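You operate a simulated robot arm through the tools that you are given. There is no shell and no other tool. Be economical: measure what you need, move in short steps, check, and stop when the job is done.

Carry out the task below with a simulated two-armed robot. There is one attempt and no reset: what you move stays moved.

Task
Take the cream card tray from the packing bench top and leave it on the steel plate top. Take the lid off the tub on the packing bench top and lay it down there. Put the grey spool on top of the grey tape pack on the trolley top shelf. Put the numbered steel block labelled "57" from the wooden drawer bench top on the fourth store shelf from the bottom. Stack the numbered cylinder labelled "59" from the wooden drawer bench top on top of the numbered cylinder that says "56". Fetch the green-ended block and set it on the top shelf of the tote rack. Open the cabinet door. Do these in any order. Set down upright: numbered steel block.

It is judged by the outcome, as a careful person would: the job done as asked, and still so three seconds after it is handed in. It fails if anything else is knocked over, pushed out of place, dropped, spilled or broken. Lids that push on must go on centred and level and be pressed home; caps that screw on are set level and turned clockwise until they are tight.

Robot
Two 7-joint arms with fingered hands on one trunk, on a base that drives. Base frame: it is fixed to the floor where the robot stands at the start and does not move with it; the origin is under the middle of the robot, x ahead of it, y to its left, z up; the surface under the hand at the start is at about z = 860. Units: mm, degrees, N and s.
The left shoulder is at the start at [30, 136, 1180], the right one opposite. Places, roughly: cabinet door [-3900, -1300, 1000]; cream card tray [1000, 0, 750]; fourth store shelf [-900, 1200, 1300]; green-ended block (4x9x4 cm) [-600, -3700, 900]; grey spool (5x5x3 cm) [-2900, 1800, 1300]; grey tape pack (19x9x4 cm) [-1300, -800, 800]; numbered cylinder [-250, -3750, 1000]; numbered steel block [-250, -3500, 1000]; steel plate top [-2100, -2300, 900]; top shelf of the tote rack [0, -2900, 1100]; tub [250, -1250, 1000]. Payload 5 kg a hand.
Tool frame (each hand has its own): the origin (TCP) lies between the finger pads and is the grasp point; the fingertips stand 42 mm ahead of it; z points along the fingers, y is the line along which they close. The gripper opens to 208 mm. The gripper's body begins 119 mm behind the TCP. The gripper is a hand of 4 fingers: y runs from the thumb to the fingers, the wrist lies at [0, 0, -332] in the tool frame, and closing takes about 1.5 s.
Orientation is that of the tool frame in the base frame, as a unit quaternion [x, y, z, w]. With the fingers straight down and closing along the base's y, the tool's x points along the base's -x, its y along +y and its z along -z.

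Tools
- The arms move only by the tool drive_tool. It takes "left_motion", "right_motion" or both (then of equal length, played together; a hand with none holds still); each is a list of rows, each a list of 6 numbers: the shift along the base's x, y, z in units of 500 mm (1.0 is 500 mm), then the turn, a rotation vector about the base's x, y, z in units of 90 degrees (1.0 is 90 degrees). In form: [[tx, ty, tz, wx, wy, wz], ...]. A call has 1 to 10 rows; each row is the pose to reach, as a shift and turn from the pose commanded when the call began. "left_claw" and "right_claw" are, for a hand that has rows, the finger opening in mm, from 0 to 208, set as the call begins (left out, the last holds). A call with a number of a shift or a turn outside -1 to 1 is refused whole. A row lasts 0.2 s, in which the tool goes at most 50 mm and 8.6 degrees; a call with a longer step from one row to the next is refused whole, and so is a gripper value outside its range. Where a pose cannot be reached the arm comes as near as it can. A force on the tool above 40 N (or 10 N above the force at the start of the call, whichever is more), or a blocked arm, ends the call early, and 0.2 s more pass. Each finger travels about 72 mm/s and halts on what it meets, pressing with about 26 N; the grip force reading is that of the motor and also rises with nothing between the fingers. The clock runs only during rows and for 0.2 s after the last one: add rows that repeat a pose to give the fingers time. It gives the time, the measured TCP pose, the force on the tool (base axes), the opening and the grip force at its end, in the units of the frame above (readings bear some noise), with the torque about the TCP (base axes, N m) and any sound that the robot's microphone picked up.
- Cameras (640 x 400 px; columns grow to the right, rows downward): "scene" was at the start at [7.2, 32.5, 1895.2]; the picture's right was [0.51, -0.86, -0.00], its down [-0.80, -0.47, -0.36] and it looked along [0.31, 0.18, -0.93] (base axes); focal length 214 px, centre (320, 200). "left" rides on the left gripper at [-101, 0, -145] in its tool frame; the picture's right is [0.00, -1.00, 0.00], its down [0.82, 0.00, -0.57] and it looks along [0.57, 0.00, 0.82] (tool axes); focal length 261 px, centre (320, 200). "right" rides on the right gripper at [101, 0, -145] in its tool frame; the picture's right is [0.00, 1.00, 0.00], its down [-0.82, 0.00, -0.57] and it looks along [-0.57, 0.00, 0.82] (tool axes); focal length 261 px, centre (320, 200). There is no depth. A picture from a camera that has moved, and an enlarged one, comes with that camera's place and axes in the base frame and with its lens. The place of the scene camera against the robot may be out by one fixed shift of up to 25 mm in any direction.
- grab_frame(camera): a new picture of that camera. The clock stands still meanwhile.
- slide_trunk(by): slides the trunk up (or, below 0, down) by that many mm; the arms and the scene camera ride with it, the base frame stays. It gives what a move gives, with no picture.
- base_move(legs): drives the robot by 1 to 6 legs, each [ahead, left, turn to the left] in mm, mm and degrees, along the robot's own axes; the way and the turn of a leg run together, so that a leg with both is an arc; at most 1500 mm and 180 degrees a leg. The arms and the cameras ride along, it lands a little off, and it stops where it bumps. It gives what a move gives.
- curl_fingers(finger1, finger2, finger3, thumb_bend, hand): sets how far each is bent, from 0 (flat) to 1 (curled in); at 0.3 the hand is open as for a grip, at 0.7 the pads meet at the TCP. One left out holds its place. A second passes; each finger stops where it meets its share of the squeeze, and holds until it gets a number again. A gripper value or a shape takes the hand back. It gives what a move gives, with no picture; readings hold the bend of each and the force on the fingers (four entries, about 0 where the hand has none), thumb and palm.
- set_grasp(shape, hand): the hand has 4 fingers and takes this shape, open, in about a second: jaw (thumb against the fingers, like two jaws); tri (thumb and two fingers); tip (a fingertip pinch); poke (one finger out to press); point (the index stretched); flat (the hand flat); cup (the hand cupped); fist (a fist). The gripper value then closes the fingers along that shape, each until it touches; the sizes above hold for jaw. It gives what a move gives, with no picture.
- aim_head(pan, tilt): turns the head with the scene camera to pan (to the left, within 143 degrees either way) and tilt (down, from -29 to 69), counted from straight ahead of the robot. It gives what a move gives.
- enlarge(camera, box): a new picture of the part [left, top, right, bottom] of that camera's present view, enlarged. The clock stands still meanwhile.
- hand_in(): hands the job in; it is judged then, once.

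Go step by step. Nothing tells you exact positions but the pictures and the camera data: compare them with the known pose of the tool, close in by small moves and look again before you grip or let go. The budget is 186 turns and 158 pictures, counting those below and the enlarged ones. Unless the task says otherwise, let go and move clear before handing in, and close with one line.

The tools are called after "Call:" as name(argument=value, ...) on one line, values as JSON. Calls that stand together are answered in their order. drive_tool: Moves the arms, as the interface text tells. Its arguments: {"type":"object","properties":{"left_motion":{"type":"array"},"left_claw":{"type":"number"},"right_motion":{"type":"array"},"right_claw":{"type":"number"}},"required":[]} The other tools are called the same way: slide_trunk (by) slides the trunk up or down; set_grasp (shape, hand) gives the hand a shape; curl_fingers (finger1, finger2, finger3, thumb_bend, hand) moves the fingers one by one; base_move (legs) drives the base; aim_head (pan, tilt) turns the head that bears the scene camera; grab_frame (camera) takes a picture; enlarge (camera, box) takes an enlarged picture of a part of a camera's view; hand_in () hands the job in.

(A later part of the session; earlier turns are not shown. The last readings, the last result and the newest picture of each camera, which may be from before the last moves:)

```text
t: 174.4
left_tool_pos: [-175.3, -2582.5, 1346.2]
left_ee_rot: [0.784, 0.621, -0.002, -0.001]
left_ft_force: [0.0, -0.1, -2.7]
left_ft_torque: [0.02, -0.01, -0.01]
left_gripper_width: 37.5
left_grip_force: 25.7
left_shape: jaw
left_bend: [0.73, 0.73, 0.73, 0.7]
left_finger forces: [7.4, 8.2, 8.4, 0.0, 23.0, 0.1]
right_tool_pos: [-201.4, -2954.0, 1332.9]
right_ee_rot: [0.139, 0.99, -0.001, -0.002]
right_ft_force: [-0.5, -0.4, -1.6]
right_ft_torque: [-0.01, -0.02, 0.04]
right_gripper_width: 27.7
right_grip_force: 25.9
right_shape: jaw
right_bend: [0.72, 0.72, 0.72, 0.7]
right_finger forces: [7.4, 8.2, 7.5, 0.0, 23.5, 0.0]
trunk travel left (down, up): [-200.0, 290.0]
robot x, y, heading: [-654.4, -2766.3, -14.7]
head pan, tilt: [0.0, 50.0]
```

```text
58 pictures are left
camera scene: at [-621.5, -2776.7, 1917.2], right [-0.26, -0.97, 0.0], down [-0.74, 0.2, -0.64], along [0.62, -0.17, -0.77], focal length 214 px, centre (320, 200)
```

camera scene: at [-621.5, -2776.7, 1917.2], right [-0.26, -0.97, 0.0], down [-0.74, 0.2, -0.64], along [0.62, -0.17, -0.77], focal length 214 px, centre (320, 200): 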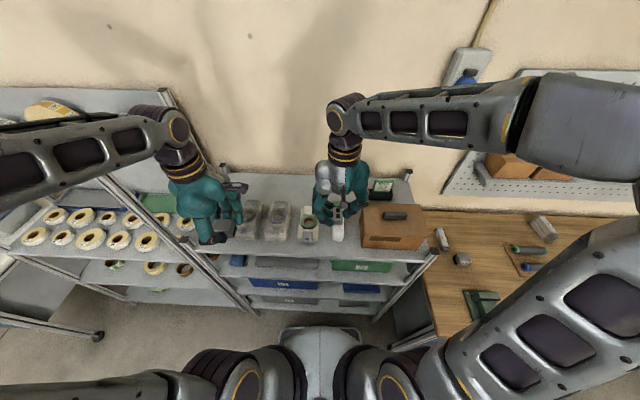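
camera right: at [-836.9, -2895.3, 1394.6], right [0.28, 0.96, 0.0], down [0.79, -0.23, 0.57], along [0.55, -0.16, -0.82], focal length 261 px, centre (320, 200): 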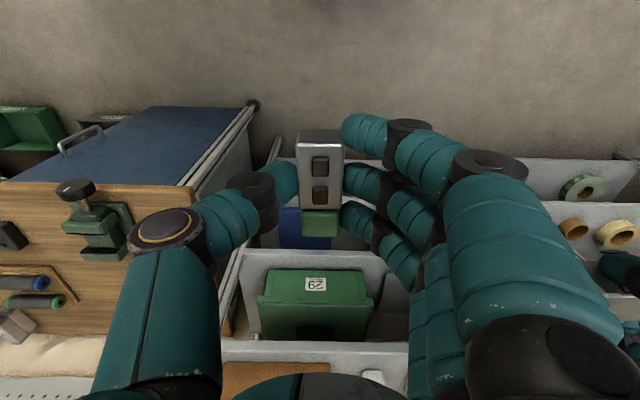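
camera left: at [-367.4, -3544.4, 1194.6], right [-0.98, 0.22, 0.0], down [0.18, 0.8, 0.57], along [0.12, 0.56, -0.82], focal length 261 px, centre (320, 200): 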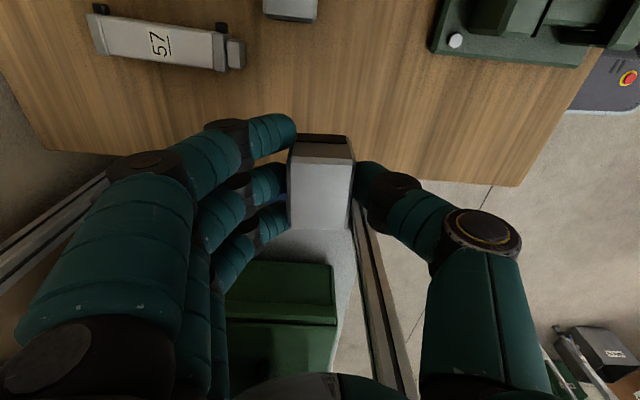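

Advance the right hand over the back strip of the shelf.

Call:
drive_tool(right_motion=[[0.09, -0.024, 0, 0, 0, 0], [0.18, -0.047, 0, 0, 0, 0], [0.27, -0.07, 0, 0, 0, 0], [0.36, -0.094, 0, 0, 0, 0], [0.45, -0.118, 0, 0, 0, 0], [0.54, -0.142, 0, 0, 0, 0], [0.632, -0.166, 0, 0, 0, 0], [0.632, -0.166, -0.04, 0, 0, 0]])

Call:
grab_frame(camera="right")

Call:
enlarge(camera="scene", box=[230, 120, 430, 270])

```text
t: 176.2
left_tool_pos: [-177.2, -2583.3, 1348.5]
left_ee_rot: [0.784, 0.621, -0.001, 0.001]
left_ft_force: [-0.5, 0.0, -2.7]
left_ft_torque: [0.03, -0.12, -0.04]
left_gripper_width: 37.6
left_grip_force: 25.7
left_shape: jaw
left_bend: [0.73, 0.73, 0.73, 0.7]
left_finger forces: [7.3, 8.2, 8.4, 0.0, 23.1, 0.0]
right_tool_pos: [115.6, -3037.2, 1313.5]
right_ee_rot: [0.139, 0.99, 0.0, -0.001]
right_ft_force: [-0.8, -0.6, -1.2]
right_ft_torque: [0.04, -0.11, -0.01]
right_gripper_width: 27.5
right_grip_force: 26.1
right_shape: jaw
right_bend: [0.72, 0.72, 0.72, 0.7]
right_finger forces: [7.4, 8.0, 7.4, 0.0, 23.0, 0.0]
trunk travel left (down, up): [-200.0, 290.0]
robot x, y, heading: [-653.5, -2770.7, -14.7]
head pan, tilt: [0.0, 50.0]
```

```text
57 pictures are left
camera right: at [18.1, -3009.0, 1459.6], right [0.28, 0.96, 0.0], down [0.79, -0.23, 0.57], along [0.55, -0.16, -0.82], focal length 261 px, centre (320, 200)
```

right: 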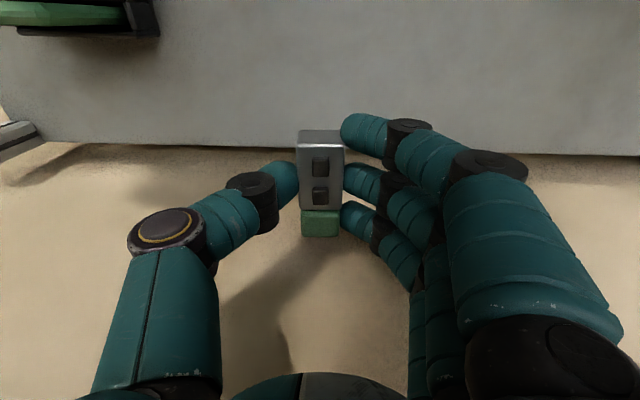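

```text
2.67 times, centred on (330, 195) of scene
camera zoom: at [-623.0, -2777.1, 1917.2], right [-0.26, -0.97, 0.0], down [-0.74, 0.2, -0.64], along [0.62, -0.17, -0.77], focal length 572 px, centre (293, 213)
```

zoom: 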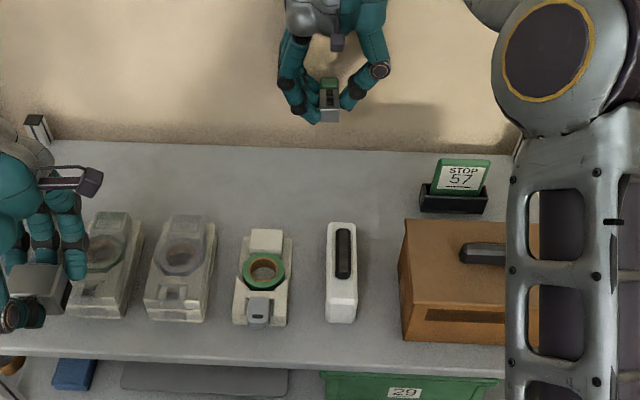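

Back 40 mm and descend toward the shelf, slowly at the end.

Call:
drive_tool(right_motion=[[-0.04, 0.01, 0, 0, 0, 0], [-0.078, 0.02, -0.05, 0, 0, 0], [-0.078, 0.02, -0.11, 0, 0, 0], [-0.078, 0.02, -0.17, 0, 0, 0], [-0.078, 0.02, -0.23, 0, 0, 0], [-0.078, 0.02, -0.25, 0, 0, 0]])

Call:
drive_tool(right_motion=[[0, 0, -0.014, 0, 0, 0], [0, 0, -0.028, 0, 0, 0], [0, 0, -0.042, 0, 0, 0], [0, 0, -0.056, 0, 0, 0], [0, 0, -0.07, 0, 0, 0], [0, 0, -0.082, 0, 0, 0], [0, 0, -0.094, 0, 0, 0], [0, 0, -0.106, 0, 0, 0], [0, 0, -0.118, 0, 0, 0], [0, 0, -0.13, 0, 0, 0]])

Call:
grab_frame(camera="right")

```text
t: 177.6
left_tool_pos: [-175.4, -2583.0, 1349.3]
left_ee_rot: [0.784, 0.621, -0.001, 0.0]
left_ft_force: [-0.2, -0.3, -2.9]
left_ft_torque: [-0.01, -0.08, -0.03]
left_gripper_width: 37.5
left_grip_force: 25.9
left_shape: jaw
left_bend: [0.73, 0.73, 0.73, 0.7]
left_finger forces: [7.3, 8.2, 8.4, 0.0, 23.2, 0.0]
right_tool_pos: [77.2, -3026.9, 1187.5]
right_ee_rot: [0.14, 0.99, -0.001, -0.002]
right_ft_force: [-0.3, -0.4, -1.7]
right_ft_torque: [0.0, 0.0, 0.0]
right_gripper_width: 27.6
right_grip_force: 25.6
right_shape: jaw
right_bend: [0.72, 0.72, 0.72, 0.7]
right_finger forces: [7.8, 8.3, 7.7, 0.0, 24.1, 0.1]
trunk travel left (down, up): [-200.0, 290.0]
robot x, y, heading: [-657.6, -2767.9, -14.9]
head pan, tilt: [0.0, 50.0]
```

```text
t: 178.1
left_tool_pos: [-176.3, -2583.3, 1348.6]
left_ee_rot: [0.785, 0.62, -0.001, 0.001]
left_ft_force: [0.4, 0.0, -3.5]
left_ft_torque: [0.02, 0.14, 0.0]
left_gripper_width: 37.5
left_grip_force: 26.1
left_shape: jaw
left_bend: [0.73, 0.73, 0.73, 0.7]
left_finger forces: [7.4, 8.3, 8.5, 0.0, 23.1, 0.1]
right_tool_pos: [78.4, -3025.0, 1187.3]
right_ee_rot: [0.14, 0.99, 0.0, 0.004]
right_ft_force: [-7.4, -1.0, 25.1]
right_ft_torque: [0.02, 0.36, 0.03]
right_gripper_width: 30.3
right_grip_force: 26.2
right_shape: jaw
right_bend: [0.73, 0.73, 0.73, 0.71]
right_finger forces: [10.3, 9.5, 7.8, 0.0, 30.4, 0.0]
trunk travel left (down, up): [-200.0, 290.0]
robot x, y, heading: [-654.2, -2770.7, -15.0]
head pan, tilt: [0.0, 50.0]
stopped in row 2 (right hand): the force on the tool passed its limit at 46 N (the readings are from after the stop); the commanded pose is now the measured one
```

```text
55 pictures are left
camera right: at [-19.1, -2997.0, 1331.7], right [0.28, 0.96, 0.0], down [0.78, -0.23, 0.58], along [0.55, -0.16, -0.82], focal length 261 px, centre (320, 200)
```

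right: 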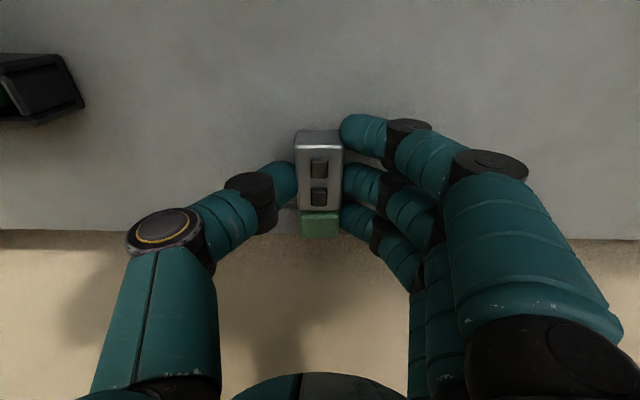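

Block rests on the shelf (z≈1138), within its edge. Release and rise.

Call:
drive_tool(right_motion=[[0, 0, 0.002, 0, 0, 0], [0, 0, 0.002, 0, 0, 0], [0, 0, 0.002, 0, 0, 0], [0, 0, 0.002, 0, 0, 0], [0, 0, 0.06, 0, 0, 0], [0, 0, 0.14, 0, 0, 0], [0, 0, 0.22, 0, 0, 0], [0, 0, 0.3, 0, 0, 0]], right_claw=75)

Call:
grab_frame(camera="right")

```text
t: 179.9
left_tool_pos: [-176.4, -2582.6, 1348.7]
left_ee_rot: [0.784, 0.621, -0.002, 0.0]
left_ft_force: [-0.6, -0.1, -2.5]
left_ft_torque: [-0.05, -0.07, 0.01]
left_gripper_width: 37.6
left_grip_force: 26.1
left_shape: jaw
left_bend: [0.73, 0.73, 0.73, 0.7]
left_finger forces: [7.4, 8.4, 8.4, 0.1, 23.1, 0.1]
right_tool_pos: [78.4, -3024.9, 1335.5]
right_ee_rot: [0.139, 0.99, 0.0, 0.002]
right_ft_force: [-0.5, -0.1, -0.1]
right_ft_torque: [-0.02, -0.1, -0.04]
right_gripper_width: 74.5
right_grip_force: 0.0
right_shape: jaw
right_bend: [0.74, 0.74, 0.74, 0.7]
right_finger forces: [0.0, 0.1, 0.0, 0.0, 0.0, 0.1]
trunk travel left (down, up): [-200.0, 290.0]
robot x, y, heading: [-652.5, -2767.0, -15.1]
head pan, tilt: [0.0, 50.0]
```

```text
54 pictures are left
camera right: at [-19.5, -2996.2, 1479.9], right [0.28, 0.96, 0.0], down [0.79, -0.23, 0.57], along [0.55, -0.16, -0.82], focal length 261 px, centre (320, 200)
```

right: 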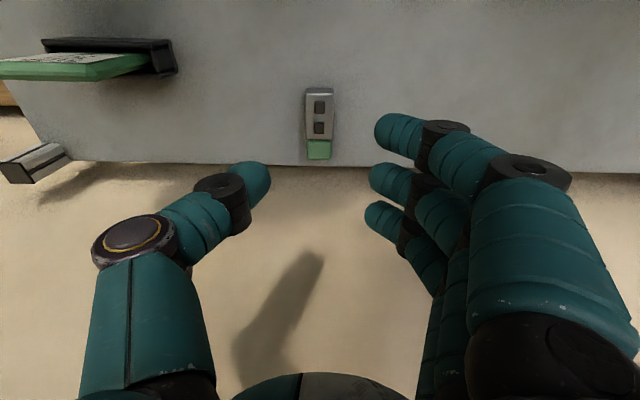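

Green-ended block is placed. The store shelf needs a forward-tilted grasp, so I'll re-grip cube 57 with the right hand at the packing bench on the way. Retract and drive.

Call:
drive_tool(right_motion=[[-0.08, 0.021, 0, 0, 0, 0], [-0.16, 0.042, 0, 0, 0, 0], [-0.24, 0.063, 0, 0, 0, 0], [-0.32, 0.084, 0, 0, 0, 0], [-0.4, 0.106, 0, 0, 0, 0], [-0.48, 0.127, 0, 0, 0, 0], [-0.56, 0.148, 0, 0, 0, 0]])

Call:
base_move(legs=[[-480, 0, 0], [0, 1056, -1], [0, 1056, 0]])

Call:
aim_head(pan=0, tilt=45)

Call:
grab_frame(camera="scene")

```text
t: 181.5
left_tool_pos: [-178.9, -2582.9, 1349.5]
left_ee_rot: [0.784, 0.621, -0.001, -0.001]
left_ft_force: [-0.7, -0.2, -2.7]
left_ft_torque: [-0.02, -0.12, -0.01]
left_gripper_width: 37.6
left_grip_force: 26.2
left_shape: jaw
left_bend: [0.73, 0.73, 0.73, 0.7]
left_finger forces: [7.3, 8.4, 8.3, 0.0, 23.1, 0.0]
right_tool_pos: [-203.6, -2951.8, 1333.6]
right_ee_rot: [0.139, 0.99, 0.0, 0.003]
right_ft_force: [-1.7, 0.3, 1.4]
right_ft_torque: [-0.02, -0.14, 0.02]
right_gripper_width: 74.7
right_grip_force: 0.2
right_shape: jaw
right_bend: [0.74, 0.74, 0.74, 0.7]
right_finger forces: [0.1, 0.0, 0.1, 0.0, 0.0, 0.0]
trunk travel left (down, up): [-200.0, 290.0]
robot x, y, heading: [-659.2, -2769.7, -15.0]
head pan, tilt: [0.0, 50.0]
```

```text
t: 194.4
left_tool_pos: [-86.2, -423.5, 1347.8]
left_ee_rot: [0.785, 0.619, -0.002, 0.0]
left_ft_force: [-0.1, 0.7, -3.8]
left_ft_torque: [-0.03, -0.04, -0.01]
left_gripper_width: 37.6
left_grip_force: 26.0
left_shape: jaw
left_bend: [0.73, 0.73, 0.73, 0.7]
left_finger forces: [7.5, 8.3, 8.5, 0.0, 23.0, 0.1]
right_tool_pos: [-112.8, -793.4, 1332.2]
right_ee_rot: [0.142, 0.99, 0.0, 0.002]
right_ft_force: [0.3, 0.3, -0.5]
right_ft_torque: [-0.03, 0.01, 0.01]
right_gripper_width: 74.3
right_grip_force: 0.0
right_shape: jaw
right_bend: [0.74, 0.74, 0.74, 0.7]
right_finger forces: [0.1, 0.0, 0.1, 0.1, 0.0, 0.0]
trunk travel left (down, up): [-200.0, 290.0]
robot x, y, heading: [-569.3, -611.4, -14.7]
head pan, tilt: [0.0, 50.0]
```

```text
t: 195.1
left_tool_pos: [-85.4, -423.4, 1346.5]
left_ee_rot: [0.785, 0.619, -0.001, 0.0]
left_ft_force: [-0.5, -0.2, -3.0]
left_ft_torque: [-0.01, -0.03, 0.0]
left_gripper_width: 37.4
left_grip_force: 26.0
left_shape: jaw
left_bend: [0.73, 0.73, 0.73, 0.7]
left_finger forces: [7.5, 8.3, 8.5, 0.0, 23.1, 0.1]
right_tool_pos: [-112.0, -794.3, 1332.7]
right_ee_rot: [0.142, 0.99, 0.0, 0.004]
right_ft_force: [0.6, 0.7, 0.1]
right_ft_torque: [-0.02, -0.04, -0.03]
right_gripper_width: 74.4
right_grip_force: 0.0
right_shape: jaw
right_bend: [0.74, 0.74, 0.74, 0.7]
right_finger forces: [0.0, 0.0, 0.0, 0.1, 0.0, 0.0]
trunk travel left (down, up): [-200.0, 290.0]
robot x, y, heading: [-564.4, -610.3, -15.3]
head pan, tilt: [0.0, 45.0]
```

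```text
53 pictures are left
camera scene: at [-528.1, -616.9, 1924.0], right [-0.26, -0.97, 0.0], down [-0.68, 0.18, -0.71], along [0.68, -0.18, -0.71], focal length 214 px, centre (320, 200)
```

scene: 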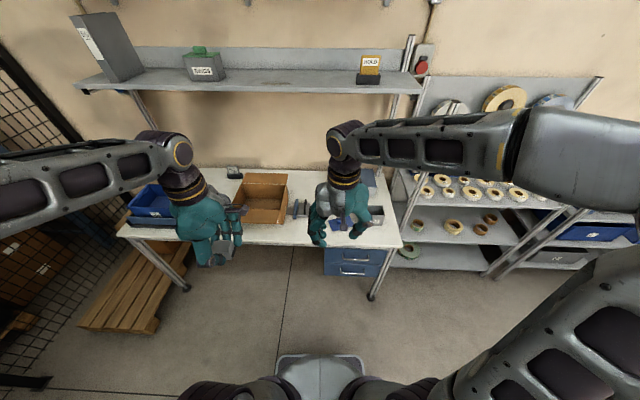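

I'll set cube 57 down at the bench's free front area (about f=800, l=190) with the left hand.

Call:
drive_tool(left_motion=[[0.068, -0.042, -0.03, 0, 0, 0], [0.136, -0.084, -0.06, 0, 0, 0], [0.205, -0.127, -0.09, 0, 0, 0], [0.273, -0.169, -0.12, 0, 0, 0], [0.341, -0.211, -0.15, 0, 0, 0], [0.409, -0.253, -0.19, 0, 0, 0], [0.477, -0.295, -0.23, 0, 0, 0], [0.546, -0.338, -0.27, 0, 0, 0], [0.614, -0.38, -0.31, 0, 0, 0], [0.682, -0.422, -0.35, 0, 0, 0]])

Call:
drive_tool(left_motion=[[0, 0, -0.09, 0, 0, 0], [0, 0, -0.18, 0, 0, 0], [0, 0, -0.27, 0, 0, 0], [0, 0, -0.36, 0, 0, 0], [0, 0, -0.44, 0, 0, 0], [0, 0, -0.47, 0, 0, 0]])

Call:
grab_frame(camera="left")

```text
t: 197.3
left_tool_pos: [257.7, -635.9, 1171.3]
left_ee_rot: [0.786, 0.619, -0.002, -0.001]
left_ft_force: [1.6, -0.4, -3.4]
left_ft_torque: [0.02, 0.21, 0.01]
left_gripper_width: 37.5
left_grip_force: 26.2
left_shape: jaw
left_bend: [0.73, 0.73, 0.73, 0.7]
left_finger forces: [8.0, 8.5, 9.0, 0.1, 23.3, 0.1]
right_tool_pos: [-109.8, -794.7, 1332.6]
right_ee_rot: [0.143, 0.99, 0.0, 0.0]
right_ft_force: [0.9, -0.5, -0.6]
right_ft_torque: [0.07, 0.18, -0.01]
right_gripper_width: 74.4
right_grip_force: 0.1
right_shape: jaw
right_bend: [0.74, 0.74, 0.74, 0.7]
right_finger forces: [0.0, 0.0, 0.1, 0.0, 0.0, 0.0]
trunk travel left (down, up): [-200.0, 290.0]
robot x, y, heading: [-567.3, -609.6, -15.3]
head pan, tilt: [0.0, 45.0]
```

```text
t: 198.7
left_tool_pos: [254.7, -635.4, 937.5]
left_ee_rot: [0.785, 0.619, -0.003, 0.0]
left_ft_force: [-2.9, -0.9, 2.4]
left_ft_torque: [0.1, -0.23, -0.04]
left_gripper_width: 37.3
left_grip_force: 26.5
left_shape: jaw
left_bend: [0.73, 0.73, 0.73, 0.7]
left_finger forces: [9.4, 8.3, 17.3, 0.0, 24.5, 0.0]
right_tool_pos: [-112.7, -794.7, 1331.5]
right_ee_rot: [0.142, 0.99, 0.001, 0.003]
right_ft_force: [0.5, -1.2, 0.5]
right_ft_torque: [0.01, 0.03, 0.03]
right_gripper_width: 74.2
right_grip_force: 0.0
right_shape: jaw
right_bend: [0.74, 0.74, 0.74, 0.7]
right_finger forces: [0.0, 0.0, 0.1, 0.1, 0.1, 0.0]
trunk travel left (down, up): [-200.0, 290.0]
robot x, y, heading: [-567.1, -610.3, -15.1]
head pan, tilt: [0.0, 45.0]
```

```text
52 pictures are left
camera left: at [231.5, -734.3, 1082.4], right [-0.97, 0.23, 0.0], down [0.19, 0.8, 0.57], along [0.13, 0.55, -0.82], focal length 261 px, centre (320, 200)
```

left: 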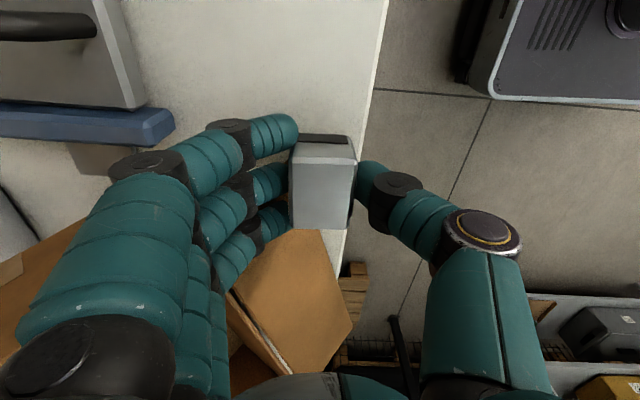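

The carton's flap is close on the left; I'll lift and shift the cube about 100 mm right before setting it down.

Call:
drive_tool(left_motion=[[0, 0, 0.06, 0, 0, 0], [-0.01, -0.08, 0.08, 0, 0, 0], [-0.02, -0.16, 0.08, 0, 0, 0], [-0.02, -0.2, 0.06, 0, 0, 0], [-0.02, -0.2, 0.02, 0, 0, 0], [-0.02, -0.2, -0.02, 0, 0, 0], [-0.02, -0.2, -0.04, 0, 0, 0]])

Call:
drive_tool(left_motion=[[0, 0, -0.006, 0, 0, 0], [0, 0, -0.012, 0, 0, 0], [0, 0, -0.018, 0, 0, 0], [0, 0, -0.024, 0, 0, 0]])

Call:
grab_frame(camera="left")

```text
t: 200.3
left_tool_pos: [246.1, -736.8, 917.1]
left_ee_rot: [0.786, 0.619, -0.002, 0.0]
left_ft_force: [-0.4, -0.1, -3.6]
left_ft_torque: [-0.02, 0.03, 0.03]
left_gripper_width: 37.1
left_grip_force: 26.7
left_shape: jaw
left_bend: [0.73, 0.73, 0.73, 0.7]
left_finger forces: [9.5, 8.6, 10.7, 0.0, 23.7, 0.0]
right_tool_pos: [-111.6, -795.0, 1332.7]
right_ee_rot: [0.143, 0.99, 0.0, 0.001]
right_ft_force: [0.2, -0.5, -0.1]
right_ft_torque: [-0.01, 0.02, 0.0]
right_gripper_width: 74.7
right_grip_force: 0.2
right_shape: jaw
right_bend: [0.74, 0.74, 0.74, 0.7]
right_finger forces: [0.1, 0.0, 0.0, 0.0, 0.1, 0.1]
trunk travel left (down, up): [-200.0, 290.0]
robot x, y, heading: [-566.6, -610.2, -15.3]
head pan, tilt: [0.0, 45.0]
```

```text
t: 201.3
left_tool_pos: [246.1, -735.3, 907.7]
left_ee_rot: [0.785, 0.619, -0.001, 0.001]
left_ft_force: [-4.6, 2.9, 18.7]
left_ft_torque: [0.1, 0.17, -0.05]
left_gripper_width: 37.7
left_grip_force: 25.9
left_shape: jaw
left_bend: [0.73, 0.73, 0.73, 0.7]
left_finger forces: [10.3, 9.4, 11.8, 0.0, 30.7, 0.1]
right_tool_pos: [-112.8, -793.0, 1333.5]
right_ee_rot: [0.142, 0.99, 0.0, 0.003]
right_ft_force: [-0.1, -0.2, -0.3]
right_ft_torque: [0.0, 0.02, 0.0]
right_gripper_width: 74.7
right_grip_force: 0.0
right_shape: jaw
right_bend: [0.74, 0.74, 0.74, 0.7]
right_finger forces: [0.1, 0.0, 0.0, 0.0, 0.1, 0.1]
trunk travel left (down, up): [-200.0, 290.0]
robot x, y, heading: [-563.6, -606.5, -15.2]
head pan, tilt: [0.0, 45.0]
```

```text
51 pictures are left
camera left: at [221.7, -834.0, 1052.5], right [-0.97, 0.23, 0.0], down [0.19, 0.8, 0.57], along [0.13, 0.55, -0.82], focal length 261 px, centre (320, 200)
```

left: 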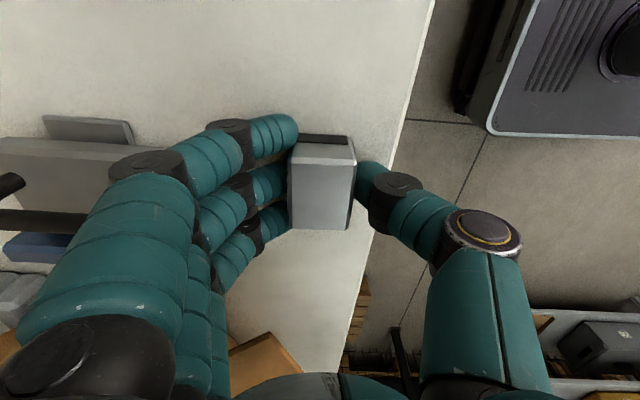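

Cube on the bench. Release, rise, and retreat the left hand.

Call:
drive_tool(left_motion=[[0, 0, 0, 0, 0, 0], [0, 0, 0, 0, 0, 0], [0, 0, 0, 0, 0, 0], [0, 0, 0.06, 0, 0, 0], [0, 0, 0.14, 0, 0, 0], [0, 0, 0.22, 0, 0, 0], [0, 0.02, 0.3, 0, 0, 0], [-0.06, 0.07, 0.34, 0, 0, 0], [-0.13, 0.12, 0.38, 0, 0, 0], [-0.2, 0.17, 0.42, 0, 0, 0]], left_claw=75)

Call:
drive_tool(left_motion=[[-0.06, 0.06, 0, 0, 0, 0], [-0.12, 0.12, 0, 0, 0, 0], [-0.18, 0.18, 0, 0, 0, 0], [-0.24, 0.24, 0, 0, 0, 0], [-0.3, 0.3, 0, 0, 0, 0], [-0.3, 0.38, 0, 0, 0, 0]], right_motion=[[0, 0, -0.04, -0.017, -0.065, 0], [0.0, 0, -0.08, -0.034, -0.13, 0], [0.0, 0, -0.12, -0.05, -0.193, 0], [0.0, 0, -0.16, -0.068, -0.26, 0], [0.04, 0, -0.2, -0.085, -0.32, 0], [0.1, 0, -0.24, -0.102, -0.386, 0]], right_claw=100)

Call:
grab_frame(camera="scene")

```text
t: 203.5
left_tool_pos: [143.1, -649.1, 1118.1]
left_ee_rot: [0.786, 0.618, -0.002, 0.0]
left_ft_force: [-1.9, -0.4, 0.2]
left_ft_torque: [-0.08, -0.18, 0.02]
left_gripper_width: 75.0
left_grip_force: 0.0
left_shape: jaw
left_bend: [0.74, 0.74, 0.74, 0.7]
left_finger forces: [0.0, 0.0, 0.0, 0.0, 0.1, 0.0]
right_tool_pos: [-114.2, -792.2, 1333.9]
right_ee_rot: [0.143, 0.99, 0.0, 0.004]
right_ft_force: [-0.1, 0.5, 0.9]
right_ft_torque: [-0.14, -0.12, 0.06]
right_gripper_width: 75.1
right_grip_force: 0.2
right_shape: jaw
right_bend: [0.74, 0.74, 0.74, 0.7]
right_finger forces: [0.0, 0.0, 0.0, 0.0, 0.0, 0.1]
trunk travel left (down, up): [-200.0, 290.0]
robot x, y, heading: [-566.8, -610.2, -15.1]
head pan, tilt: [0.0, 45.0]
```

```text
t: 204.9
left_tool_pos: [-2.2, -458.5, 1114.5]
left_ee_rot: [0.786, 0.618, -0.003, 0.0]
left_ft_force: [0.9, 1.4, -0.8]
left_ft_torque: [-0.13, 0.08, 0.03]
left_gripper_width: 74.9
left_grip_force: 0.0
left_shape: jaw
left_bend: [0.74, 0.74, 0.74, 0.7]
left_finger forces: [0.0, 0.0, 0.0, 0.0, 0.0, 0.1]
right_tool_pos: [-60.8, -791.8, 1212.7]
right_ee_rot: [0.136, 0.941, -0.036, 0.308]
right_ft_force: [0.8, 0.9, -0.9]
right_ft_torque: [-0.12, 0.13, -0.14]
right_gripper_width: 99.0
right_grip_force: 0.0
right_shape: jaw
right_bend: [0.73, 0.73, 0.73, 0.7]
right_finger forces: [0.0, 0.1, 0.0, 0.1, 0.0, 0.0]
trunk travel left (down, up): [-200.0, 290.0]
robot x, y, heading: [-567.0, -606.2, -15.3]
head pan, tilt: [0.0, 45.0]
```

```text
50 pictures are left
camera scene: at [-525.9, -614.3, 1923.9], right [-0.26, -0.97, 0.0], down [-0.68, 0.18, -0.71], along [0.68, -0.19, -0.71], focal length 214 px, centre (320, 200)
```

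scene: 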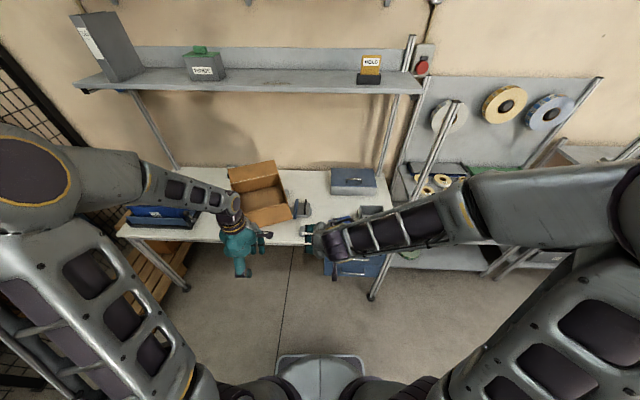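

The carton may look shifted; I'll check closely.

Call:
enlarge(camera="scene", box=[200, 145, 400, 265])

```text
3.20 times, centred on (300, 205) of scene
camera zoom: at [-525.9, -614.3, 1923.9], right [-0.26, -0.97, 0.0], down [-0.68, 0.18, -0.71], along [0.68, -0.19, -0.71], focal length 686 px, centre (384, 184)
```

zoom: 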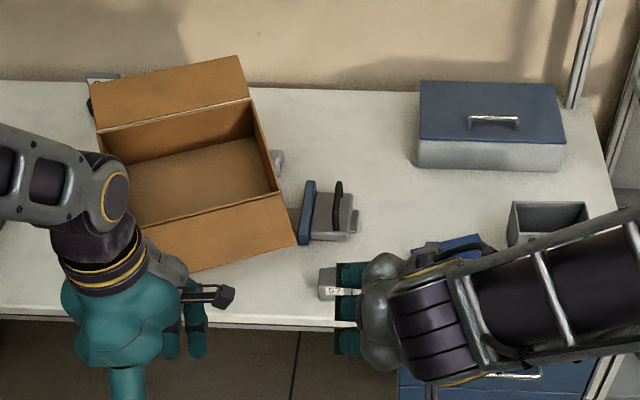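

The carton got turned about 18° by the hand; I'll restore it afterwards. First grip cube 57 with the right hand at ~40° tilt.

Call:
drive_tool(right_motion=[[0.058, 0.02, -0.05, -0.003, -0.01, 0], [0.117, 0.04, -0.1, -0.006, -0.02, 0], [0.175, 0.06, -0.15, -0.009, -0.03, 0], [0.233, 0.08, -0.2, -0.0115, -0.043, 0], [0.291, 0.1, -0.25, -0.0115, -0.043, 0], [0.35, 0.12, -0.3, -0.0115, -0.043, 0], [0.408, 0.14, -0.35, -0.0115, -0.043, 0], [0.466, 0.158, -0.396, -0.0115, -0.043, 0], [0.466, 0.158, -0.396, -0.0115, -0.043, 0]], right_claw=95)

Call:
grab_frame(camera="right")

```text
t: 206.9
left_tool_pos: [-4.2, -459.4, 1116.7]
left_ee_rot: [0.785, 0.619, -0.001, 0.0]
left_ft_force: [-0.7, -0.1, 0.3]
left_ft_torque: [0.03, -0.07, -0.01]
left_gripper_width: 75.0
left_grip_force: 0.1
left_shape: jaw
left_bend: [0.74, 0.74, 0.74, 0.7]
left_finger forces: [0.1, 0.0, 0.0, 0.0, 0.0, 0.0]
right_tool_pos: [170.8, -714.1, 1015.9]
right_ee_rot: [0.135, 0.929, -0.04, 0.341]
right_ft_force: [-0.3, -0.5, -0.4]
right_ft_torque: [-0.01, -0.03, 0.0]
right_gripper_width: 95.8
right_grip_force: 0.0
right_shape: jaw
right_bend: [0.73, 0.73, 0.73, 0.7]
right_finger forces: [0.0, 0.0, 0.0, 0.1, 0.0, 0.0]
trunk travel left (down, up): [-200.0, 290.0]
robot x, y, heading: [-565.7, -609.4, -15.3]
head pan, tilt: [0.0, 45.0]
```

```text
48 pictures are left
camera right: at [6.0, -667.6, 1062.1], right [0.28, 0.96, 0.02], down [0.24, -0.09, 0.97], along [0.93, -0.26, -0.26], focal length 261 px, centre (320, 200)
```

right: 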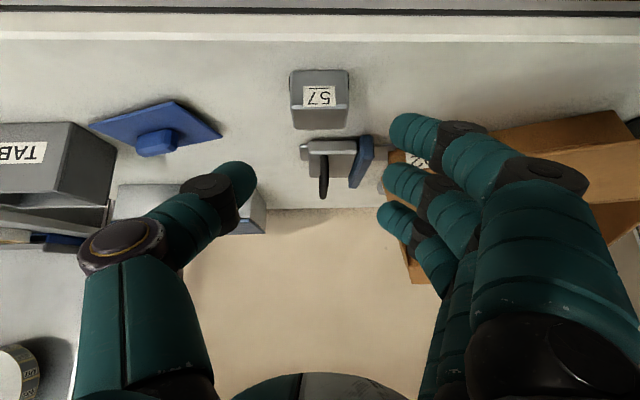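

Lined up. Move in around the cube.

Call:
drive_tool(right_motion=[[0.035, -0.009, -0.047, 0, 0, 0], [0.07, -0.017, -0.093, 0, 0, 0], [0.105, -0.026, -0.14, 0, 0, 0], [0.13, -0.032, -0.17, 0, 0, 0], [0.138, -0.034, -0.18, 0, 0, 0], [0.138, -0.034, -0.186, 0, 0, 0]], right_claw=85)

Call:
grab_frame(camera="right")

```text
t: 208.3
left_tool_pos: [-3.6, -459.0, 1115.8]
left_ee_rot: [0.786, 0.619, -0.001, -0.001]
left_ft_force: [-0.4, 0.3, 0.2]
left_ft_torque: [0.0, -0.03, 0.0]
left_gripper_width: 75.1
left_grip_force: 0.2
left_shape: jaw
left_bend: [0.74, 0.74, 0.74, 0.7]
left_finger forces: [0.0, 0.1, 0.0, 0.0, 0.1, 0.0]
right_tool_pos: [240.0, -730.5, 921.3]
right_ee_rot: [0.133, 0.93, -0.039, 0.341]
right_ft_force: [0.2, 0.4, 1.5]
right_ft_torque: [0.15, -0.04, -0.02]
right_gripper_width: 85.9
right_grip_force: 0.0
right_shape: jaw
right_bend: [0.73, 0.73, 0.73, 0.7]
right_finger forces: [1.4, 0.1, 0.0, 0.0, 0.0, 0.0]
trunk travel left (down, up): [-200.0, 290.0]
robot x, y, heading: [-566.9, -609.9, -15.3]
head pan, tilt: [0.0, 45.0]
```

```text
47 pictures are left
camera right: at [75.6, -684.5, 967.7], right [0.28, 0.96, 0.02], down [0.24, -0.09, 0.97], along [0.93, -0.26, -0.26], focal length 261 px, centre (320, 200)
```

right: 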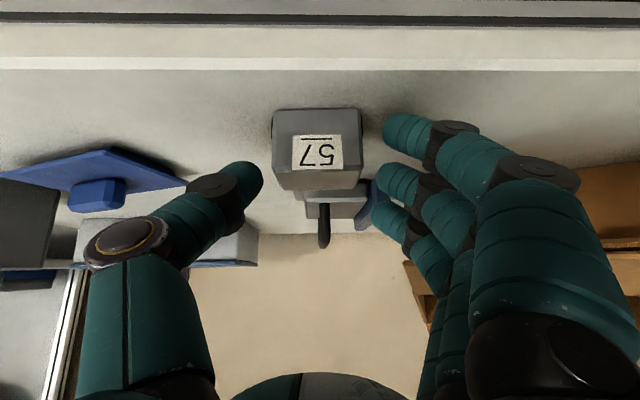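

Close on the cube and lift.

Call:
drive_tool(right_motion=[[0, 0, 0.002, 0, 0, 0], [0, 0, 0.002, 0, 0, 0], [0, 0, 0.002, 0, 0, 0], [0, 0, 0.002, 0, 0, 0], [0, 0, 0.002, 0, 0, 0], [0, 0, 0.03, 0, 0, 0], [0, 0, 0.09, 0, 0, 0], [-0.04, 0.01, 0.17, 0, 0, 0], [-0.09, 0.024, 0.25, 0, 0, 0], [-0.15, 0.04, 0.33, 0, 0, 0]], right_claw=15)

Call:
grab_frame(camera="right")

```text
refused: row 10 steps farther than a row can; nothing moved
```

```text
46 pictures are left
camera right: at [75.6, -684.5, 967.7], right [0.28, 0.96, 0.02], down [0.24, -0.09, 0.97], along [0.93, -0.26, -0.26], focal length 261 px, centre (320, 200)
```

right: 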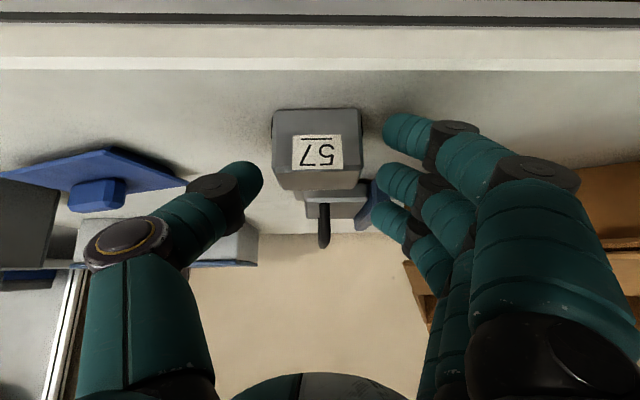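

Call:
drive_tool(right_motion=[[0, 0, 0.002, 0, 0, 0], [0, 0, 0.002, 0, 0, 0], [0, 0, 0.002, 0, 0, 0], [0, 0, 0.002, 0, 0, 0], [0, 0, 0.002, 0, 0, 0], [0, 0, 0.03, 0, 0, 0], [0, 0, 0.09, 0, 0, 0], [-0.03, 0.01, 0.16, 0, 0, 0], [-0.08, 0.02, 0.23, 0, 0, 0], [-0.13, 0.034, 0.3, 0, 0, 0]], right_claw=15)

Call:
grab_frame(camera="right")

```text
t: 210.5
left_tool_pos: [-3.7, -459.1, 1116.3]
left_ee_rot: [0.785, 0.619, -0.001, 0.0]
left_ft_force: [-0.4, 0.4, 0.2]
left_ft_torque: [-0.04, -0.11, -0.01]
left_gripper_width: 74.9
left_grip_force: 0.0
left_shape: jaw
left_bend: [0.74, 0.74, 0.74, 0.7]
left_finger forces: [0.0, 0.0, 0.0, 0.1, 0.0, 0.0]
right_tool_pos: [171.2, -714.2, 1072.4]
right_ee_rot: [0.133, 0.93, -0.04, 0.341]
right_ft_force: [-2.6, 0.1, -3.8]
right_ft_torque: [-0.04, -0.16, 0.08]
right_gripper_width: 41.2
right_grip_force: 26.0
right_shape: jaw
right_bend: [0.73, 0.73, 0.7, 0.7]
right_finger forces: [10.0, 11.7, 0.1, 0.0, 21.6, 0.0]
trunk travel left (down, up): [-200.0, 290.0]
robot x, y, heading: [-569.6, -609.2, -15.2]
head pan, tilt: [0.0, 45.0]
```

```text
45 pictures are left
camera right: at [7.9, -666.9, 1118.4], right [0.28, 0.96, 0.02], down [0.24, -0.09, 0.97], along [0.93, -0.26, -0.26], focal length 261 px, centre (320, 200)
```

right: 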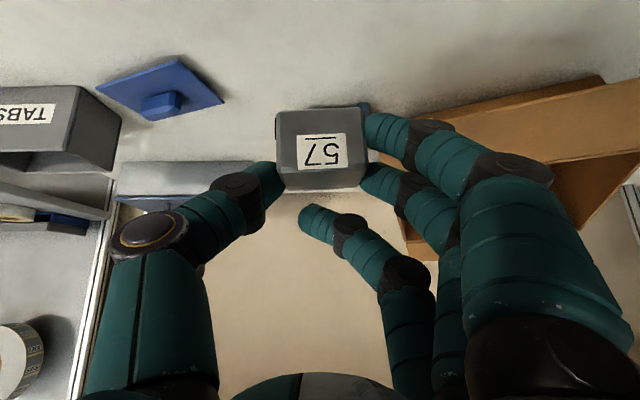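

Cube secured upright. Now fix the carton: tuck the right hand, drive forward, and bring the left hand above the carton's inside-front-right.

Call:
drive_tool(right_motion=[[-0.05, -0.04, 0.05, 0, 0, 0], [-0.1, -0.09, 0.1, 0, 0, 0], [-0.15, -0.14, 0.15, 0, 0, 0], [-0.2, -0.19, 0.2, 0, 0, 0], [-0.24, -0.24, 0.26, 0, 0, 0], [-0.27, -0.3, 0.32, 0, 0, 0]], left_motion=[[0, 0, 0.06, 0, 0, 0], [0, 0, 0.12, 0, 0, 0], [0, 0, 0.18, 0, 0, 0], [0, 0, 0.22, 0, 0, 0], [0, 0, 0.22, 0, 0, 0], [0, 0, 0.22, 0, 0, 0]], left_claw=5)

Call:
base_move(legs=[[250, 0, 0]])

Call:
grab_frame(camera="scene")

```text
t: 211.9
left_tool_pos: [-7.2, -459.3, 1226.9]
left_ee_rot: [0.785, 0.619, -0.001, 0.0]
left_ft_force: [-1.6, 0.0, 0.5]
left_ft_torque: [0.06, -0.16, 0.01]
left_gripper_width: 5.8
left_grip_force: 0.0
left_shape: jaw
left_bend: [0.68, 0.68, 0.68, 0.7]
left_finger forces: [0.0, 0.0, 0.0, 0.0, 0.1, 0.0]
right_tool_pos: [37.3, -864.6, 1232.2]
right_ee_rot: [0.133, 0.93, -0.039, 0.341]
right_ft_force: [-1.2, -0.5, -3.6]
right_ft_torque: [0.03, -0.14, 0.04]
right_gripper_width: 40.9
right_grip_force: 26.1
right_shape: jaw
right_bend: [0.73, 0.73, 0.7, 0.7]
right_finger forces: [9.9, 11.7, 0.0, 0.0, 21.7, 0.0]
trunk travel left (down, up): [-200.0, 290.0]
robot x, y, heading: [-565.4, -606.9, -15.1]
head pan, tilt: [0.0, 45.0]
```

```text
t: 213.7
left_tool_pos: [237.8, -526.2, 1226.4]
left_ee_rot: [0.786, 0.618, -0.002, -0.001]
left_ft_force: [-0.2, -0.9, -1.0]
left_ft_torque: [0.07, 0.08, 0.0]
left_gripper_width: 5.2
left_grip_force: 0.1
left_shape: jaw
left_bend: [0.68, 0.68, 0.68, 0.7]
left_finger forces: [0.0, 0.0, 0.0, 0.0, 0.1, 0.1]
right_tool_pos: [281.3, -931.9, 1230.4]
right_ee_rot: [0.134, 0.93, -0.039, 0.341]
right_ft_force: [0.1, 0.1, -3.9]
right_ft_torque: [-0.01, 0.05, 0.03]
right_gripper_width: 40.8
right_grip_force: 25.4
right_shape: jaw
right_bend: [0.73, 0.73, 0.7, 0.7]
right_finger forces: [9.9, 11.7, 0.0, 0.0, 21.5, 0.1]
trunk travel left (down, up): [-200.0, 290.0]
robot x, y, heading: [-324.2, -672.8, -15.4]
head pan, tilt: [0.0, 45.0]
```

```text
44 pictures are left
camera scene: at [-285.0, -683.4, 1924.0], right [-0.26, -0.96, 0.0], down [-0.68, 0.19, -0.71], along [0.68, -0.19, -0.71], focal length 214 px, centre (320, 200)
```

scene: 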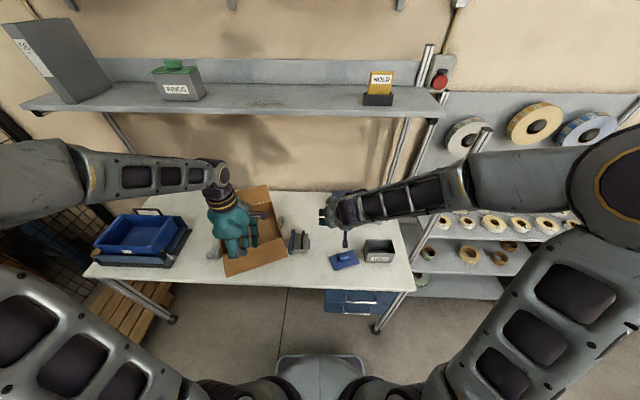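

Bring the left hand (closed) over the carton's inside near its front-right, and look.

Call:
drive_tool(left_motion=[[0.09, -0.03, 0, 0, 0, 0], [0.18, -0.06, 0, 0, 0, 0], [0.27, -0.1, 0, 0, 0, 0], [0.36, -0.13, 0, 0, 0, 0], [0.434, -0.158, -0.05, 0, 0, 0], [0.434, -0.158, -0.13, 0, 0, 0]])

Call:
grab_frame(camera="left")

```text
t: 215.1
left_tool_pos: [455.6, -605.7, 1160.7]
left_ee_rot: [0.786, 0.618, -0.002, 0.001]
left_ft_force: [0.5, 0.0, 0.2]
left_ft_torque: [-0.07, 0.03, -0.01]
left_gripper_width: 5.2
left_grip_force: 0.1
left_shape: jaw
left_bend: [0.68, 0.68, 0.68, 0.7]
left_finger forces: [0.0, 0.0, 0.0, 0.0, 0.1, 0.0]
right_tool_pos: [280.4, -931.2, 1230.3]
right_ee_rot: [0.134, 0.93, -0.04, 0.341]
right_ft_force: [-0.4, 0.8, -2.8]
right_ft_torque: [0.02, 0.01, -0.01]
right_gripper_width: 40.7
right_grip_force: 25.7
right_shape: jaw
right_bend: [0.73, 0.73, 0.7, 0.7]
right_finger forces: [10.0, 11.8, 0.0, 0.1, 21.5, 0.0]
trunk travel left (down, up): [-200.0, 290.0]
robot x, y, heading: [-326.3, -672.4, -15.2]
head pan, tilt: [0.0, 45.0]
```

```text
43 pictures are left
camera left: at [431.9, -704.4, 1305.2], right [-0.97, 0.23, 0.0], down [0.19, 0.8, 0.57], along [0.13, 0.55, -0.82], focal length 261 px, centre (320, 200)
```

left: 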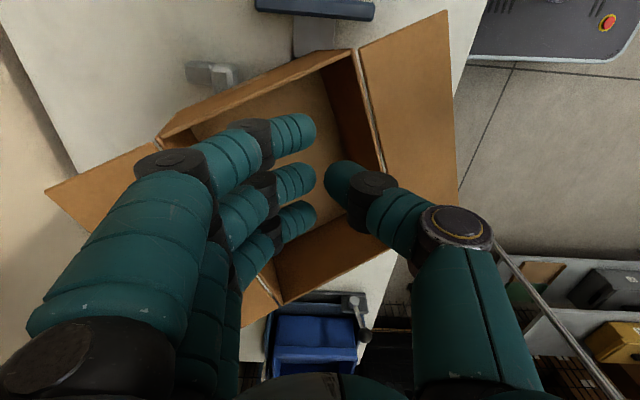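

I can see the carton well. Lower the hand inside and pull its right-front toward me to undo part of the rotation.

Call:
drive_tool(left_motion=[[0, 0, -0.09, 0, 0, 0], [0, 0, -0.18, 0, 0, 0], [0, 0, -0.27, 0, 0, 0], [0, 0, -0.35, 0, 0, 0], [0, 0, -0.38, 0, 0, 0], [-0.03, 0.005, -0.38, 0, 0, 0], [-0.06, 0.01, -0.38, 0, 0, 0], [-0.09, 0.016, -0.38, 0, 0, 0], [-0.09, 0.016, -0.38, 0, 0, 0]])

Call:
grab_frame(camera="left")

```text
t: 217.1
left_tool_pos: [409.0, -598.3, 969.2]
left_ee_rot: [0.786, 0.618, -0.002, -0.001]
left_ft_force: [1.1, -0.4, 1.2]
left_ft_torque: [0.04, 0.19, 0.01]
left_gripper_width: 4.9
left_grip_force: 0.1
left_shape: jaw
left_bend: [0.68, 0.68, 0.68, 0.7]
left_finger forces: [0.0, 0.1, 0.1, 0.0, 2.0, 0.0]
right_tool_pos: [280.6, -931.4, 1230.0]
right_ee_rot: [0.135, 0.93, -0.04, 0.34]
right_ft_force: [0.3, -0.4, -3.9]
right_ft_torque: [0.02, 0.02, -0.03]
right_gripper_width: 41.2
right_grip_force: 25.7
right_shape: jaw
right_bend: [0.73, 0.73, 0.7, 0.7]
right_finger forces: [10.0, 11.7, 0.1, 0.0, 21.6, 0.0]
trunk travel left (down, up): [-200.0, 290.0]
robot x, y, heading: [-323.5, -673.9, -14.9]
head pan, tilt: [0.0, 45.0]
```

```text
42 pictures are left
camera left: at [385.7, -696.3, 1114.9], right [-0.97, 0.23, 0.0], down [0.19, 0.8, 0.57], along [0.13, 0.55, -0.82], focal length 261 px, centre (320, 200)
```

left: 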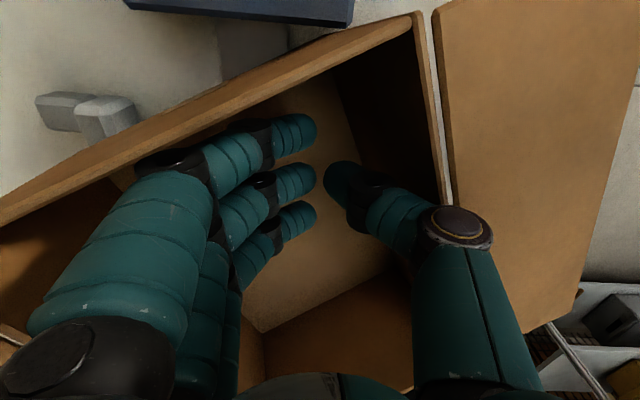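

Call:
drive_tool(left_motion=[[-0.02, 0.005, 0, 0, 0, 0], [-0.04, 0.01, 0, 0, 0, 0], [-0.06, 0.016, 0, 0, 0, 0], [-0.075, 0.02, 0, 0, 0, 0], [-0.075, 0.02, 0, 0, 0, 0]])

Call:
enlarge(camera="scene", box=[190, 170, 350, 290])

```text
t: 218.3
left_tool_pos: [372.6, -587.5, 969.4]
left_ee_rot: [0.786, 0.618, -0.002, 0.0]
left_ft_force: [0.4, -0.4, 1.4]
left_ft_torque: [0.04, 0.19, -0.04]
left_gripper_width: 5.0
left_grip_force: 0.0
left_shape: jaw
left_bend: [0.68, 0.68, 0.68, 0.7]
left_finger forces: [0.0, 0.1, 0.0, 0.1, 2.1, 0.1]
right_tool_pos: [280.6, -931.2, 1230.3]
right_ee_rot: [0.135, 0.93, -0.039, 0.341]
right_ft_force: [-0.6, 0.7, -3.3]
right_ft_torque: [0.01, 0.04, -0.01]
right_gripper_width: 40.8
right_grip_force: 26.4
right_shape: jaw
right_bend: [0.73, 0.73, 0.7, 0.7]
right_finger forces: [9.8, 11.7, 0.0, 0.1, 21.6, 0.1]
trunk travel left (down, up): [-200.0, 290.0]
robot x, y, heading: [-324.5, -677.8, -15.2]
head pan, tilt: [0.0, 45.0]
```

```text
3.33 times, centred on (270, 230) of scene
camera zoom: at [-286.4, -683.1, 1924.0], right [-0.26, -0.96, 0.0], down [-0.68, 0.19, -0.71], along [0.68, -0.19, -0.71], focal length 715 px, centre (487, 100)
```

zoom: 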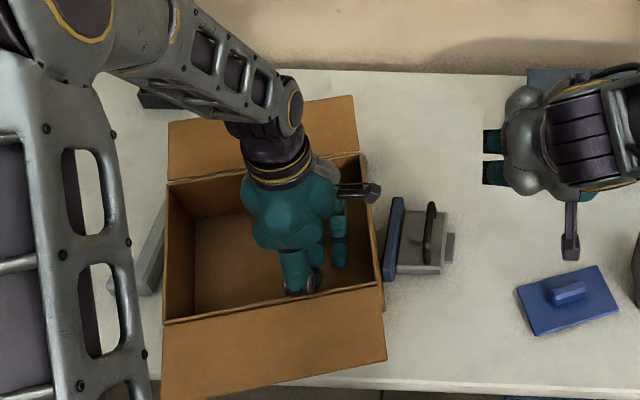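

The carton's rear-right corner is near its original spot; now push its left wall (from inside, near the front) to the left to finish straightening.

Call:
drive_tool(left_motion=[[0.03, 0, -0.02, 0, 0, 0], [0.06, 0, -0.06, 0, 0, 0], [0.08, 0.07, -0.06, 0, 0, 0], [0.1, 0.15, -0.06, 0, 0, 0], [0.12, 0.23, -0.06, 0, 0, 0], [0.14, 0.31, -0.06, 0, 0, 0], [0.16, 0.37, -0.06, 0, 0, 0], [0.17, 0.41, -0.06, 0, 0, 0]])

Call:
enlarge(camera="scene", box=[190, 170, 350, 290])

```text
t: 220.1
left_tool_pos: [456.5, -383.5, 940.8]
left_ee_rot: [0.787, 0.617, -0.002, 0.0]
left_ft_force: [-3.7, -6.4, -0.7]
left_ft_torque: [0.41, -0.18, -0.28]
left_gripper_width: 4.9
left_grip_force: 0.1
left_shape: jaw
left_bend: [0.69, 0.68, 0.69, 0.7]
left_finger forces: [0.1, 0.0, 5.8, 0.0, 0.0, 0.1]
right_tool_pos: [280.2, -931.9, 1230.6]
right_ee_rot: [0.135, 0.93, -0.04, 0.34]
right_ft_force: [0.6, 0.2, -3.6]
right_ft_torque: [-0.07, 0.0, -0.06]
right_gripper_width: 40.9
right_grip_force: 26.1
right_shape: jaw
right_bend: [0.73, 0.73, 0.7, 0.7]
right_finger forces: [9.9, 11.8, 0.1, 0.0, 21.5, 0.1]
trunk travel left (down, up): [-200.0, 290.0]
robot x, y, heading: [-324.7, -671.7, -15.4]
head pan, tilt: [0.0, 45.0]
```

```text
3.33 times, centred on (270, 230) of scene
camera zoom: at [-286.9, -682.7, 1924.1], right [-0.26, -0.96, 0.0], down [-0.68, 0.19, -0.71], along [0.68, -0.19, -0.71], focal length 715 px, centre (487, 100)
```

zoom: 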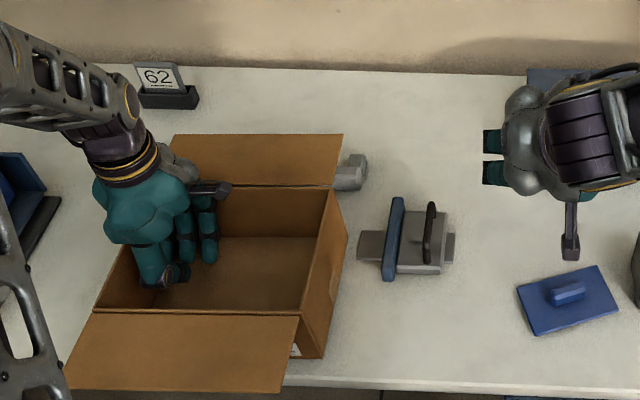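

The carton is now parallel to the bench. Raise the left hand out and look at the whole arrangement.

Call:
drive_tool(left_motion=[[-0.005, -0.02, 0.02, 0, 0, 0], [-0.005, -0.02, 0.1, 0, 0, 0], [-0.005, -0.02, 0.19, 0, 0, 0], [-0.005, -0.02, 0.28, 0, 0, 0], [-0.005, -0.02, 0.37, 0, 0, 0], [-0.08, 0.0, 0.42, 0, 0, 0], [-0.16, 0.02, 0.46, 0, 0, 0], [-0.24, 0.06, 0.5, 0, 0, 0], [-0.32, 0.1, 0.53, 0, 0, 0], [-0.4, 0.14, 0.55, 0, 0, 0]])

Call:
enlarge(camera="scene", box=[190, 170, 350, 290])

```text
t: 222.3
left_tool_pos: [254.8, -311.7, 1217.2]
left_ee_rot: [0.786, 0.618, -0.001, 0.001]
left_ft_force: [-1.3, 0.2, 0.9]
left_ft_torque: [0.0, -0.14, 0.01]
left_gripper_width: 5.2
left_grip_force: 0.2
left_shape: jaw
left_bend: [0.68, 0.68, 0.68, 0.7]
left_finger forces: [0.0, 0.0, 0.1, 0.0, 0.0, 0.1]
right_tool_pos: [279.4, -931.9, 1231.0]
right_ee_rot: [0.134, 0.929, -0.04, 0.343]
right_ft_force: [-0.9, 0.8, -1.9]
right_ft_torque: [-0.01, -0.04, -0.05]
right_gripper_width: 40.7
right_grip_force: 26.1
right_shape: jaw
right_bend: [0.73, 0.73, 0.7, 0.7]
right_finger forces: [9.9, 11.8, 0.0, 0.1, 21.5, 0.0]
trunk travel left (down, up): [-200.0, 290.0]
robot x, y, heading: [-321.7, -677.7, -14.9]
head pan, tilt: [0.0, 45.0]
```

```text
3.33 times, centred on (270, 230) of scene
camera zoom: at [-289.5, -682.0, 1924.2], right [-0.26, -0.96, 0.0], down [-0.68, 0.19, -0.71], along [0.68, -0.19, -0.71], focal length 715 px, centre (487, 100)
```

zoom: 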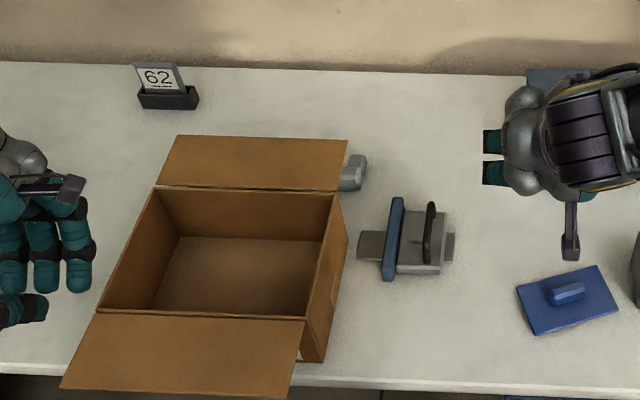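

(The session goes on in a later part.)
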